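You operate a simulated robot arm through the tools that you are given. There is no shell and no other tool. Be economical: measure what you need, move in short steps, check, and stop when the job is done.

Carry out the task below with a simulated robot arm. There is one attempt and no reset: what you move stays moved.

TASK
Put two of the stub billets from the top of the yellow platform on the steel tray there.
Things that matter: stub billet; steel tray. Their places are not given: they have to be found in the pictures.

It is judged by the outcome, as a careful person would: the job done as asked, and still so three seconds after it is handed in. It fails if anything else is knocked over, pushed out of place, dropped, spilled or broken.

THE ROBOT
A 7-joint arm with a two-finger parallel gripper, fixed in place. Base frame: the origin is at the foot of the arm, x ahead of it, y to its left, z up; the work surface is at about z = 0. Lengths are in mm, angles in degrees, forces in N, time in s.
With the tool pointing down near the work surface it reaches from about 240 to 620 mm from the base axis. Its first joint turns from -66.0 to 66.0 degrees. Payload 2.6 kg.
Tool frame: the origin (TCP) lies between the finger pads and is the grasp point; the fingertips stand 30 mm ahead of it; z points along the fingers, y is the line along which they close. The gripper opens to 94 mm. The fingers are 28 mm wide and 10 mm thick; the gripper's body (50 by 96 mm) begins 55 mm behind the TCP.
Orientation is that of the tool frame in the base frame, as a unit quaternion [x, y, z, w]. With the fingers straight down and closing along the base's y, the tool's x points along the base's -x, its y along +y and its z along -z.

THE INTERFACE
- The arm moves only by the tool step_arm. Its argument "rows" is a list of rows, each a list of 3 entries, a list of its own where there are three numbers: the shift along the tool's x, y, z in mm, then the turn, a rotation vector about the tool's x, y, z in degrees, then the finger opening in mm, from 0 to 94. In form: [[[x, y, z], [rx, ry, rz], grip], ...]. A call has 1 to 12 rows; each row is the pose to reach, as a shift and turn from the pose commanded when the call began, along the tool's axes at that moment. A row lasts 0.2 s, in which the tool goes at most 50 mm and 8.6 degrees; a call with a longer step from one row to the next is refused whole, and so is a gripper value outside its range. A pose out of reach is approached as far as the arm can. The call stops where the force on the tool passes 40 N (or 10 N more than at its start, if that is more) or the arm is blocked; 0.2 s more then pass. The fingers move at their own pace (about 72 mm/s each) and stop on an object; they squeeze with about 21 N. The grip force told is the motor's: it shows also when the fingers shut on nothing. Time passes only in rows, and 0.2 s behind the last, so rows that repeat a pose let the fingers close. It gives the time, the measured TCP pose, the force on the tool (base axes), the opening and the grip force at its end, in the units of the frame above (readings bear some noise), and new pictures: "show" is both (left out), scene, wrist or none.
- Cameras (640 x 400 px; columns grow to the right, rows downward): "scene" is fixed at [10.7, 417.2, 564.5]; the picture's right is [-0.94, -0.35, 0.00], its down [-0.20, 0.53, -0.82] and it looks along [0.29, -0.77, -0.57] (base axes); focal length 340 px, centre (320, 200). "wrist" rides on the gripper at [-37, 0, -58] in the tool frame; the picture's right is [0.00, -1.00, 0.00], its down [0.97, 0.00, -0.24] and it looks along [0.24, 0.00, 0.97] (tool axes); focal length 218 px, centre (320, 200).
- measure_at(camera, pixels): for up to 12 pixels [column, row] of the newest picture of that camera ("zoom" is the newest enlarged one), the place [x, y, z] in the base frame of the surface seen there, good to about 2 mm. No time passes.
- close_up(camera, box): a new picture of the part [left, top, right, bottom] of that camera's present view, enlarged. No time passes.
- job_done(): hands the job in; it is judged then, once.

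Work in short steps. Measure before you move; look again where a grasp or a placing could have gone wrong, and mend it. You have 60 turns and 100 pictures in all, the two below and enlarged ones among them. Open the gripper and draw the arm clear of the work before you hand the job in, unless the task says otherwise; then end with one line.

The tools are called as name(argument=value, ...) on one line, values as JSON. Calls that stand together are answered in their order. step_arm: Moves the arm, as the interface text tells. Its arguments: {"type":"object","properties":{"rows":{"type":"array","items":{"type":"array"}},"show":{"type":"string","enum":["both","scene","wrist","none"]}},"required":["rows"]} The other tools are called the same way: measure_at (camera, pixels) gives the place of the surface under pixels of a picture; close_up (camera, box) takes an enlarged picture of a part of a camera's view; job_done () hands the job in.

At the start:

```text
clock: 0.0
eef_pos: [443.6, -181.7, 237.8]
orientation: [-0.001, 1.0, 0.0, -0.001]
contact_force: [0.1, -0.4, 0.1]
width: 94.0
grip_force: 0.0
```

scene: 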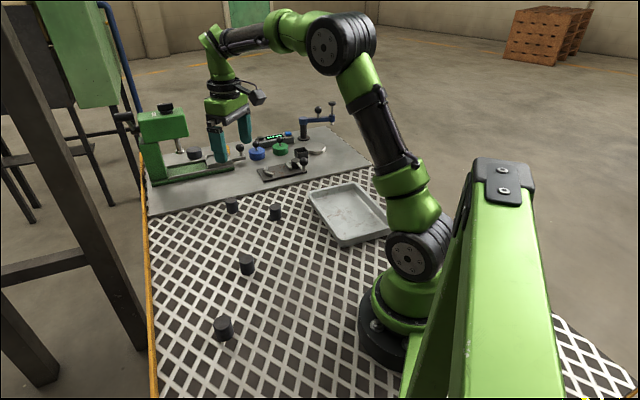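
wrist: 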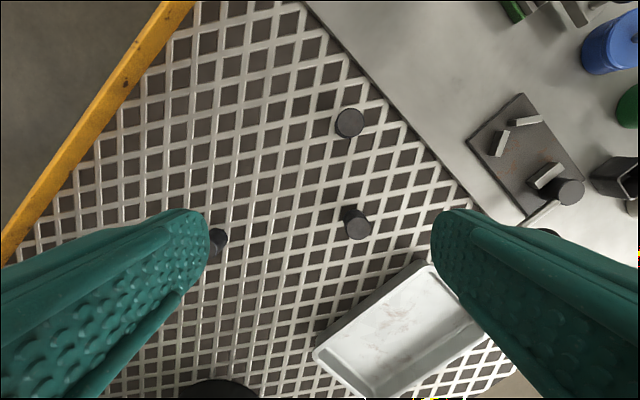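

The pictures show dark stubs on the grating and a grey tray; I'll enlarge the scene to tell what is what.

close_up(camera="scene", box=[140, 90, 400, 250])

close_up(camera="scene", box=[140, 180, 400, 342])

measure_at(camera="scene", pixels=[[232, 203], [276, 208], [246, 258], [222, 322], [350, 215], [194, 151], [166, 105], [236, 225], [230, 290], [312, 190], [357, 182], [390, 230]])

measure_at(camera="wrist", pixels=[[349, 118], [356, 230], [217, 236], [220, 390], [400, 330], [314, 355], [430, 265], [360, 397], [480, 345], [349, 135]])

```text
2.46 times, centred on (270, 170) of scene
```

zoom: 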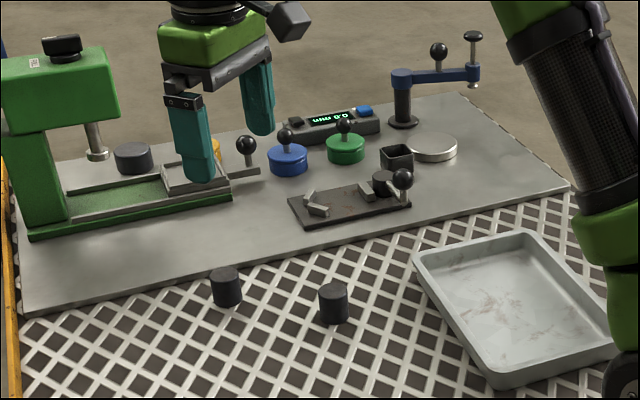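

```text
2.46 times, centred on (270, 261) of scene
```

zoom: 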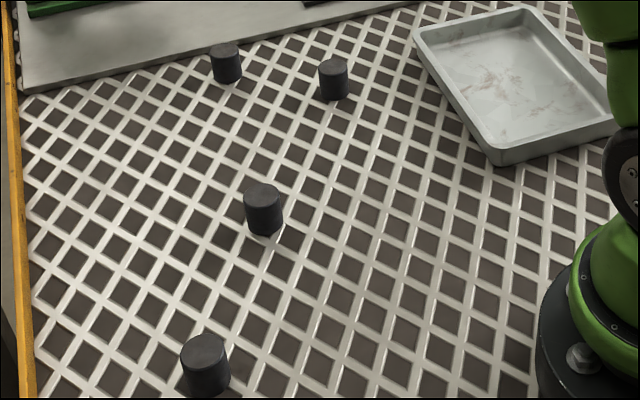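

```text
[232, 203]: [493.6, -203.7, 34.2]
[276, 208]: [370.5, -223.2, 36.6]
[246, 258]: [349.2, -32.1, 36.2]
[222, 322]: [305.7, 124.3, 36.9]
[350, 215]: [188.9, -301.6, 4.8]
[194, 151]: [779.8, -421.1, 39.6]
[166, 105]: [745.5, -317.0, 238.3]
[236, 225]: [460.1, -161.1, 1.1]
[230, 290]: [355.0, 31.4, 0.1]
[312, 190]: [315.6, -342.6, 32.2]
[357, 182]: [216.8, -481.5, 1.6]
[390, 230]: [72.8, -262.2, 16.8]
```

```text
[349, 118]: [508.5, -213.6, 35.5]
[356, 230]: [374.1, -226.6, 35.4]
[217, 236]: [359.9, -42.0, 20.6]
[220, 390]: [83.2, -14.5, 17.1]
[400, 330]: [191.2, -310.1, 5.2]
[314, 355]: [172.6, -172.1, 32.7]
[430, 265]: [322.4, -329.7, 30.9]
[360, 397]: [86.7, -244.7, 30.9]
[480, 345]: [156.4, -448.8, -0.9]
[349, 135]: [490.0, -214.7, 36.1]
```

Four stub billets stand on the grating (36 mm tall); the tray is around (204, -287). I'll move over the billet at about (349, -36) and look.

step_arm(rows=[[[19, 29, 17], [0, 0, 0], 94], [[38, 58, 35], [0, 0, 0], 94], [[57, 86, 52], [0, 0, 0], 94], [[76, 115, 70], [0, 0, 0], 70], [[94, 144, 88], [0, 0, 0], 60], [[94, 144, 88], [0, 0, 0], 60]])

```text
clock: 1.4
eef_pos: [349.8, -35.4, 148.7]
orientation: [-0.001, 1.0, 0.0, 0.0]
contact_force: [0.2, 0.1, -0.1]
width: 59.8
grip_force: 0.0
```

scene: 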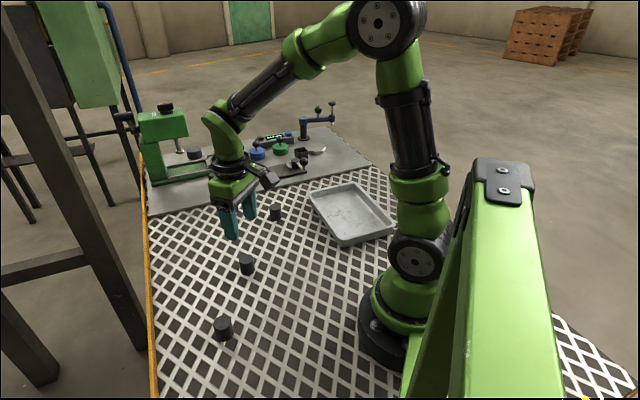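
wrist: 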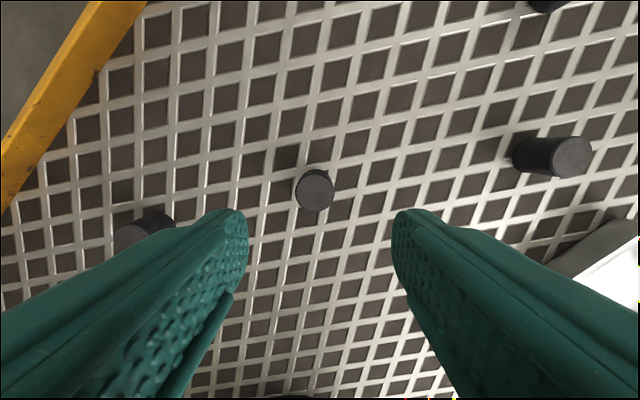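

Billet top at (316,191) in the wrist view; measuring its edges, plus the tray in the scene.

measure_at(camera="wrist", pixels=[[316, 191], [299, 191], [332, 191], [316, 175], [316, 208]])

measure_at(camera="scene", pixels=[[311, 194], [353, 184], [342, 243], [390, 230], [340, 220], [350, 205], [360, 220], [340, 205], [365, 228], [330, 197], [276, 207]])

close_up(camera="scene", box=[290, 170, 410, 250])

```text
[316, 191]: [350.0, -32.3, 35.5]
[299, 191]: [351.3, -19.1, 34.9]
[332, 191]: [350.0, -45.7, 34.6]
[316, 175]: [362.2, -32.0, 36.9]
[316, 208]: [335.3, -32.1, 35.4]
```

```text
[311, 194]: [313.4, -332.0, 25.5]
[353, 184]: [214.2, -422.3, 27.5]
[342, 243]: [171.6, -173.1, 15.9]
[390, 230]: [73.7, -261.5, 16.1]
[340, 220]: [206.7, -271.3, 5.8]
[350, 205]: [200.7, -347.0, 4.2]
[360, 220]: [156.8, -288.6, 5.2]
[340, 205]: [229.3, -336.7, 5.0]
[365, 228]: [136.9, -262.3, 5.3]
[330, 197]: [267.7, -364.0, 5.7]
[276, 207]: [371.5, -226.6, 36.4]
```

```text
5.00 times, centred on (350, 210) of scene
```

zoom: 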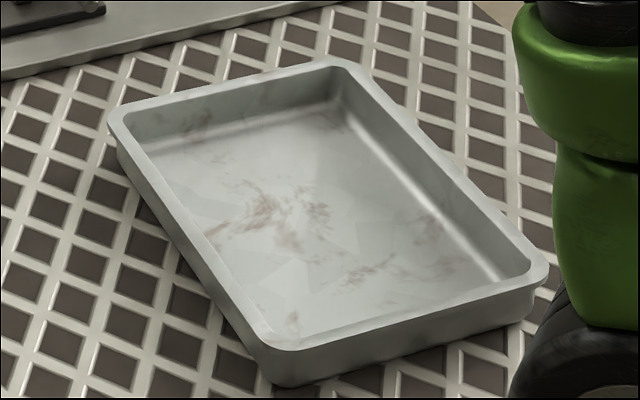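

Billet centre ≈(349.5, -32.4), Ø≈28, top 36. Descending to z≈37 with 60 mm opening and closing.

step_arm(rows=[[[0, 3, 45], [0, 0, 0], 60], [[0, 3, 85], [0, 0, 0], 60], [[0, 3, 112], [0, 0, 0], 60], [[0, 3, 112], [0, 0, 0], 60], [[0, 3, 112], [0, 0, 0], 20], [[0, 3, 112], [0, 0, 0], 20], [[0, 3, 112], [0, 0, 0], 20]])

```text
clock: 3.0
eef_pos: [349.7, -34.5, 36.5]
orientation: [0.0, 1.0, 0.001, 0.0]
contact_force: [-0.8, 0.0, 0.6]
width: 31.4
grip_force: 20.6
```

scene: 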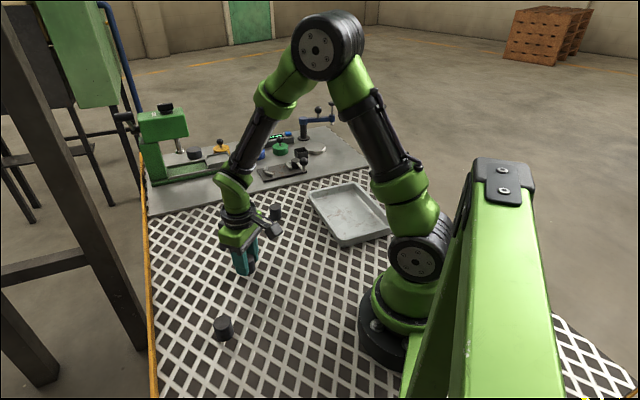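
wrist: 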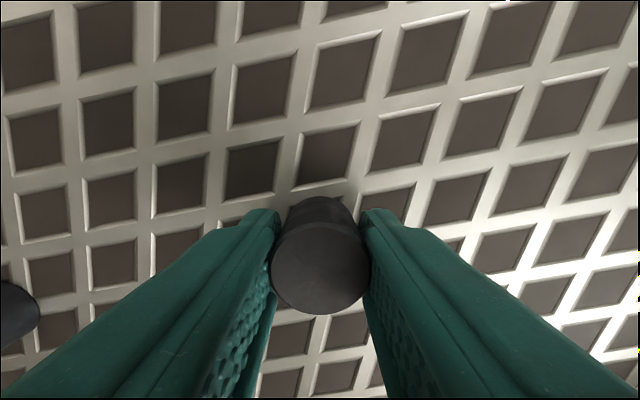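

Held (31.4 mm wide). Lifting, then carrying over the tray to about (225, -320).

step_arm(rows=[[[0, 0, -45], [0, 0, 0], 20], [[0, 0, -90], [0, 0, 0], 20], [[15, -35, -110], [0, 0, 0], 20], [[31, -71, -110], [0, 0, 0], 20], [[47, -107, -110], [0, 0, 0], 20], [[63, -143, -110], [0, 0, 0], 20], [[79, -179, -110], [0, 0, 0], 20], [[95, -215, -110], [0, 0, 0], 20], [[110, -251, -110], [0, 0, 0], 20], [[125, -286, -110], [0, 0, 0], 20], [[125, -286, -110], [0, 0, 0], 20]])

```text
clock: 5.4
eef_pos: [225.9, -320.6, 147.4]
orientation: [0.001, 1.0, 0.001, 0.001]
contact_force: [0.1, 0.5, -1.7]
width: 31.8
grip_force: 21.1
```

scene: 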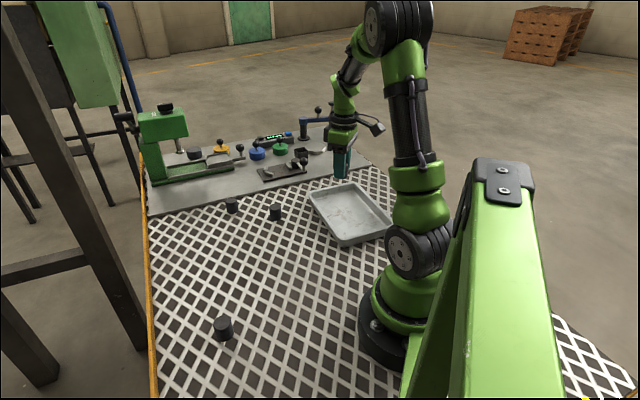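
wrist: 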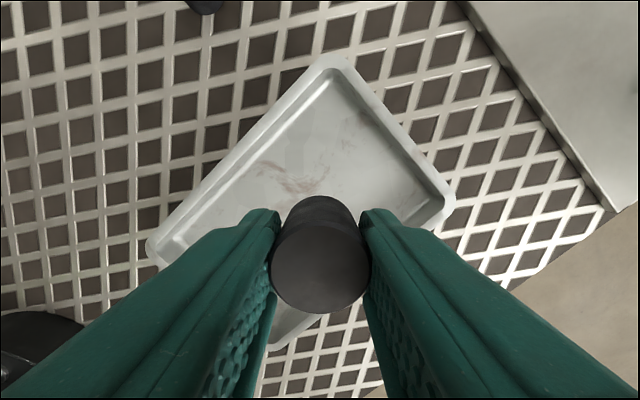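

Still held and over the tray. Lowering 104 mm (bottom about 1 mm above the tray floor), checking before release.

step_arm(rows=[[[0, 0, 40], [0, 0, 0], 20], [[0, 0, 75], [0, 0, 0], 20], [[0, 0, 95], [0, 0, 0], 20], [[0, 0, 104], [0, 0, 0], 20], [[0, 0, 104], [0, 0, 0], 20]])

```text
clock: 6.6
eef_pos: [225.2, -319.8, 44.0]
orientation: [-0.001, 1.0, 0.0, 0.0]
contact_force: [0.9, -0.1, -2.1]
width: 31.6
grip_force: 21.0
```

scene: 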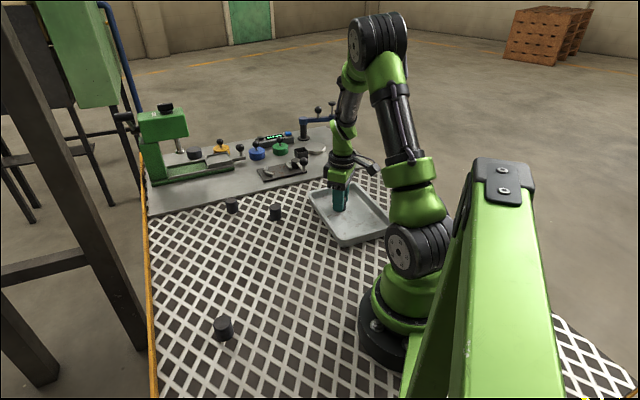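
wrist: 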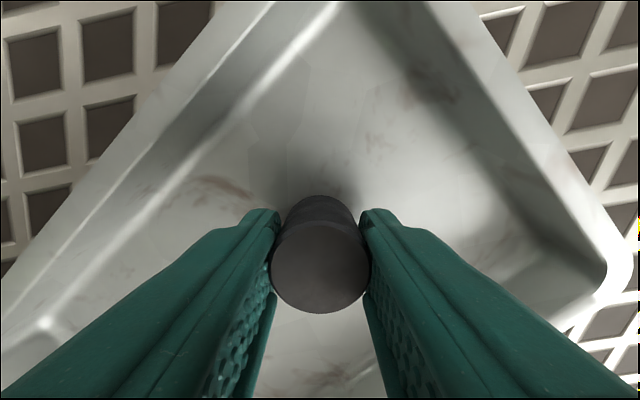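

No contact yet; lowering 2 mm more, releasing, then rising.

step_arm(rows=[[[0, 0, 2], [0, 0, 0], 20], [[0, 0, 2], [0, 0, 0], 20], [[0, 0, 2], [0, 0, 0], 38], [[0, 0, 2], [0, 0, 0], 52], [[0, 0, 2], [0, 0, 0], 52], [[0, 0, -20], [0, 0, 0], 52], [[0, 0, -60], [0, 0, 0], 52], [[0, 0, -104], [0, 0, 0], 52], [[0, 0, -104], [0, 0, 0], 60]])

```text
clock: 8.6
eef_pos: [224.7, -320.6, 148.6]
orientation: [0.0, 1.0, 0.0, 0.0]
contact_force: [-0.5, 0.2, 0.4]
width: 59.8
grip_force: 0.0
```

scene: 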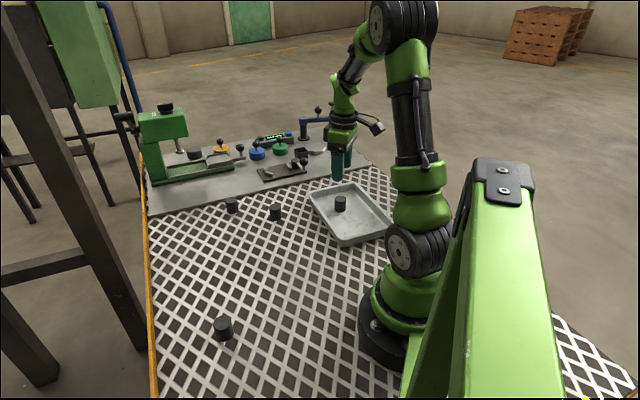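
wrist: 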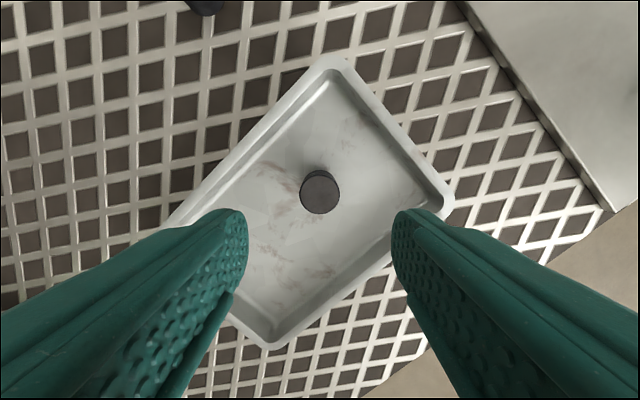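

The first billet stands in the tray at (320,192). Next, over the billet at about (370, -225).

step_arm(rows=[[[-36, 24, 0], [0, 0, 0], 60], [[-72, 48, 0], [0, 0, 0], 60], [[-108, 71, 0], [0, 0, 0], 60], [[-145, 95, 0], [0, 0, 0], 60], [[-145, 95, 0], [0, 0, 0], 60]], show="wrist")

```text
clock: 9.8
eef_pos: [369.0, -224.9, 148.4]
orientation: [0.001, 1.0, 0.0, 0.001]
contact_force: [-0.1, -0.5, 0.1]
width: 60.1
grip_force: 0.0
```

wrist: 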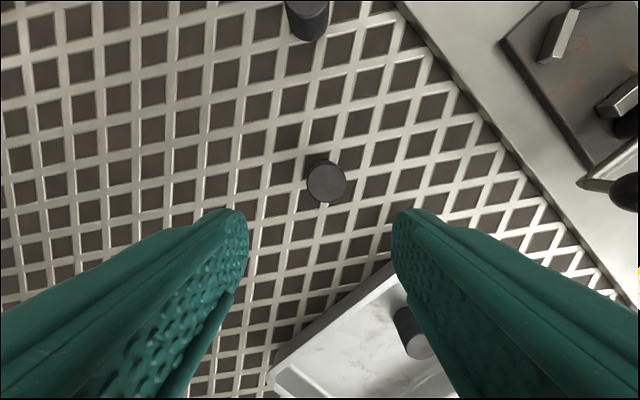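

measure_at(camera="wrist", pixels=[[327, 183], [311, 183], [343, 183], [327, 168], [327, 198], [585, 184], [625, 192]])

```text
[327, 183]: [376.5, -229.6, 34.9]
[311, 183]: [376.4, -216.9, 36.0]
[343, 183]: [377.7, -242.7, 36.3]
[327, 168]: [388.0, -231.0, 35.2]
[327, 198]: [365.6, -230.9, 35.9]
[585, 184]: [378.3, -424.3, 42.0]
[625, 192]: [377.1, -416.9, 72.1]
```

Centre ≈(376.5, -230). Correcting by +7 x, -5 y, descending and gripping; fixtures are well clear.

step_arm(rows=[[[-7, -5, 40], [0, 0, 0], 60], [[-7, -5, 85], [0, 0, 0], 60], [[-7, -5, 112], [0, 0, 0], 60], [[-7, -5, 112], [0, 0, 0], 60], [[-7, -5, 112], [0, 0, 0], 20], [[-7, -5, 112], [0, 0, 0], 20], [[-7, -5, 112], [0, 0, 0], 20]], show="wrist")

```text
clock: 11.4
eef_pos: [374.7, -230.6, 34.7]
orientation: [-0.001, 1.0, 0.001, 0.0]
contact_force: [0.7, 0.1, 0.4]
width: 31.8
grip_force: 21.4
```

wrist: 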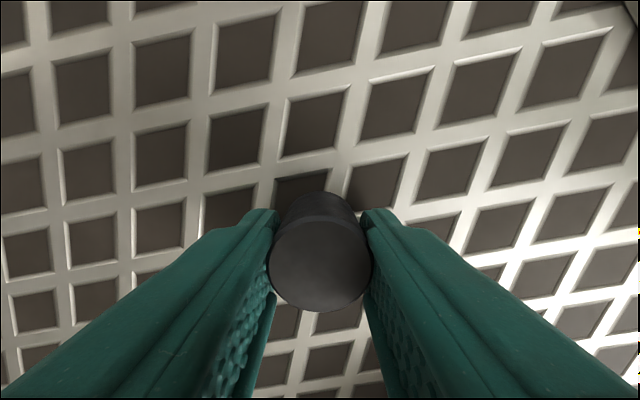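

Gripped. Lifting and carrying to about (165, -265), clear of the first billet.

step_arm(rows=[[[0, 0, -45], [0, 0, 0], 20], [[0, 0, -85], [0, 0, 0], 20], [[25, -4, -112], [0, 0, 0], 20], [[62, -10, -112], [0, 0, 0], 20], [[99, -16, -112], [0, 0, 0], 20], [[136, -22, -112], [0, 0, 0], 20], [[173, -28, -112], [0, 0, 0], 20], [[210, -34, -112], [0, 0, 0], 20], [[210, -34, -112], [0, 0, 0], 20]])

```text
clock: 13.4
eef_pos: [167.0, -264.2, 146.1]
orientation: [0.0, 1.0, 0.0, 0.001]
contact_force: [1.4, -0.4, -1.8]
width: 31.5
grip_force: 21.0
```

scene: 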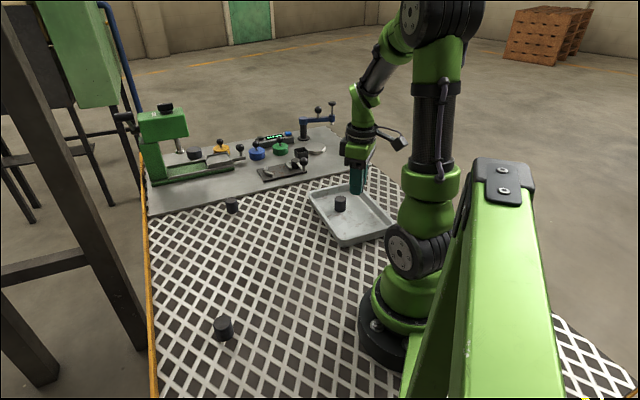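
wrist: 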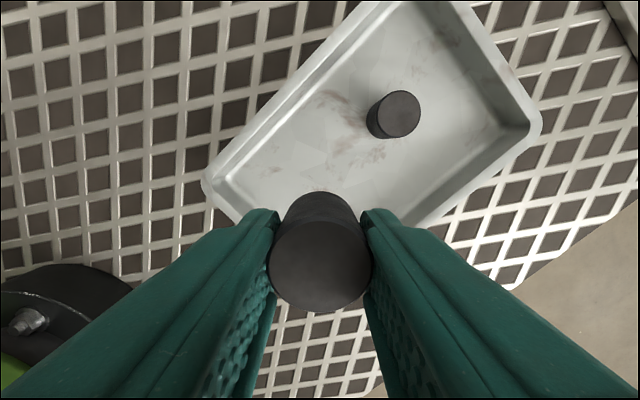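

Over the near part of the tray, still held. Lowering.

step_arm(rows=[[[0, 0, 40], [0, 0, 0], 20], [[0, 0, 75], [0, 0, 0], 20], [[0, 0, 95], [0, 0, 0], 20], [[0, 0, 104], [0, 0, 0], 20], [[0, 0, 104], [0, 0, 0], 20]])

```text
clock: 14.6
eef_pos: [166.4, -265.3, 43.7]
orientation: [0.0, 1.0, 0.0, 0.001]
contact_force: [-0.3, 0.0, -1.6]
width: 31.4
grip_force: 21.3
```

scene: 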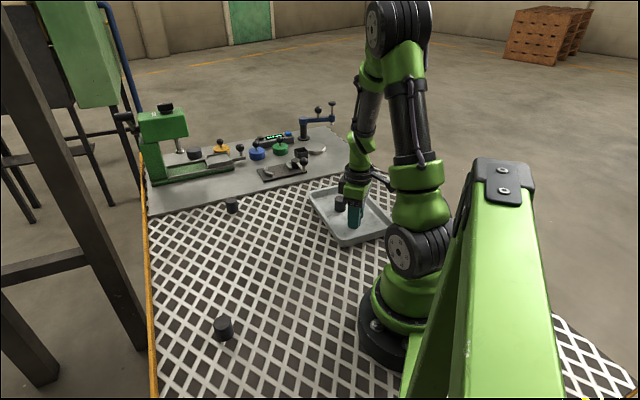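
wrist: 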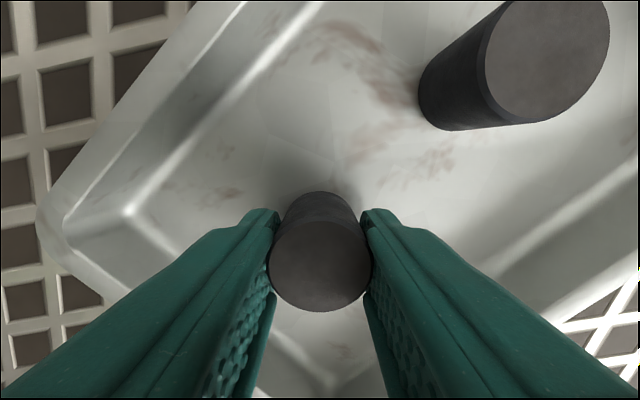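

Clear of walls and the first billet. Lowering 2 mm, releasing, rising, and drawing away.

step_arm(rows=[[[0, 0, 2], [0, 0, 0], 20], [[0, 0, 2], [0, 0, 0], 20], [[0, 0, 2], [0, 0, 0], 38], [[0, 0, 2], [0, 0, 0], 52], [[0, 0, 2], [0, 0, 0], 52], [[0, 0, -20], [0, 0, 0], 52], [[0, 0, -60], [0, 0, 0], 52], [[0, 0, -105], [0, 0, 0], 52], [[-25, 25, -135], [0, 0, 0], 52], [[-55, 60, -145], [0, 0, 0], 52], [[-85, 95, -145], [0, 0, 0], 52], [[-110, 130, -145], [0, 0, 0], 52]])

```text
clock: 17.2
eef_pos: [275.8, -132.5, 188.0]
orientation: [0.001, 1.0, 0.0, 0.0]
contact_force: [0.7, 0.4, 0.5]
width: 51.7
grip_force: 0.1
```

scene: 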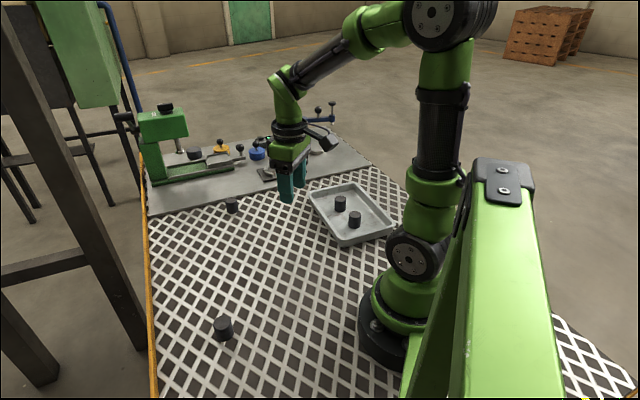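
wrist: 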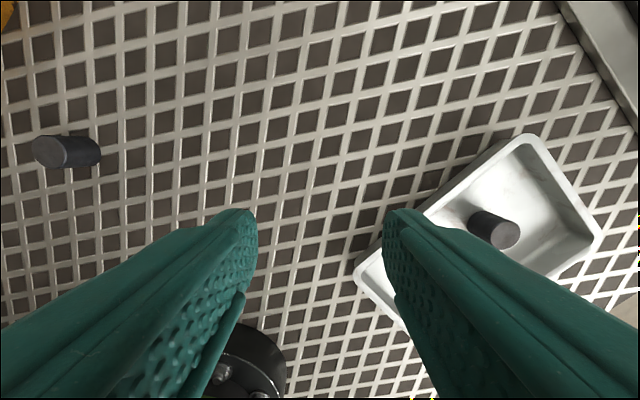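

Both billets stand upright in the tray at (340,203) and (355,219). The other two billets haven't moved, and the arm is clear with the gripper open.

job_done()

```text
The job is handed in.
```

Two stub billets now stand upright on the steel tray; nothing else was disturbed, and the arm is clear with the gripper open.
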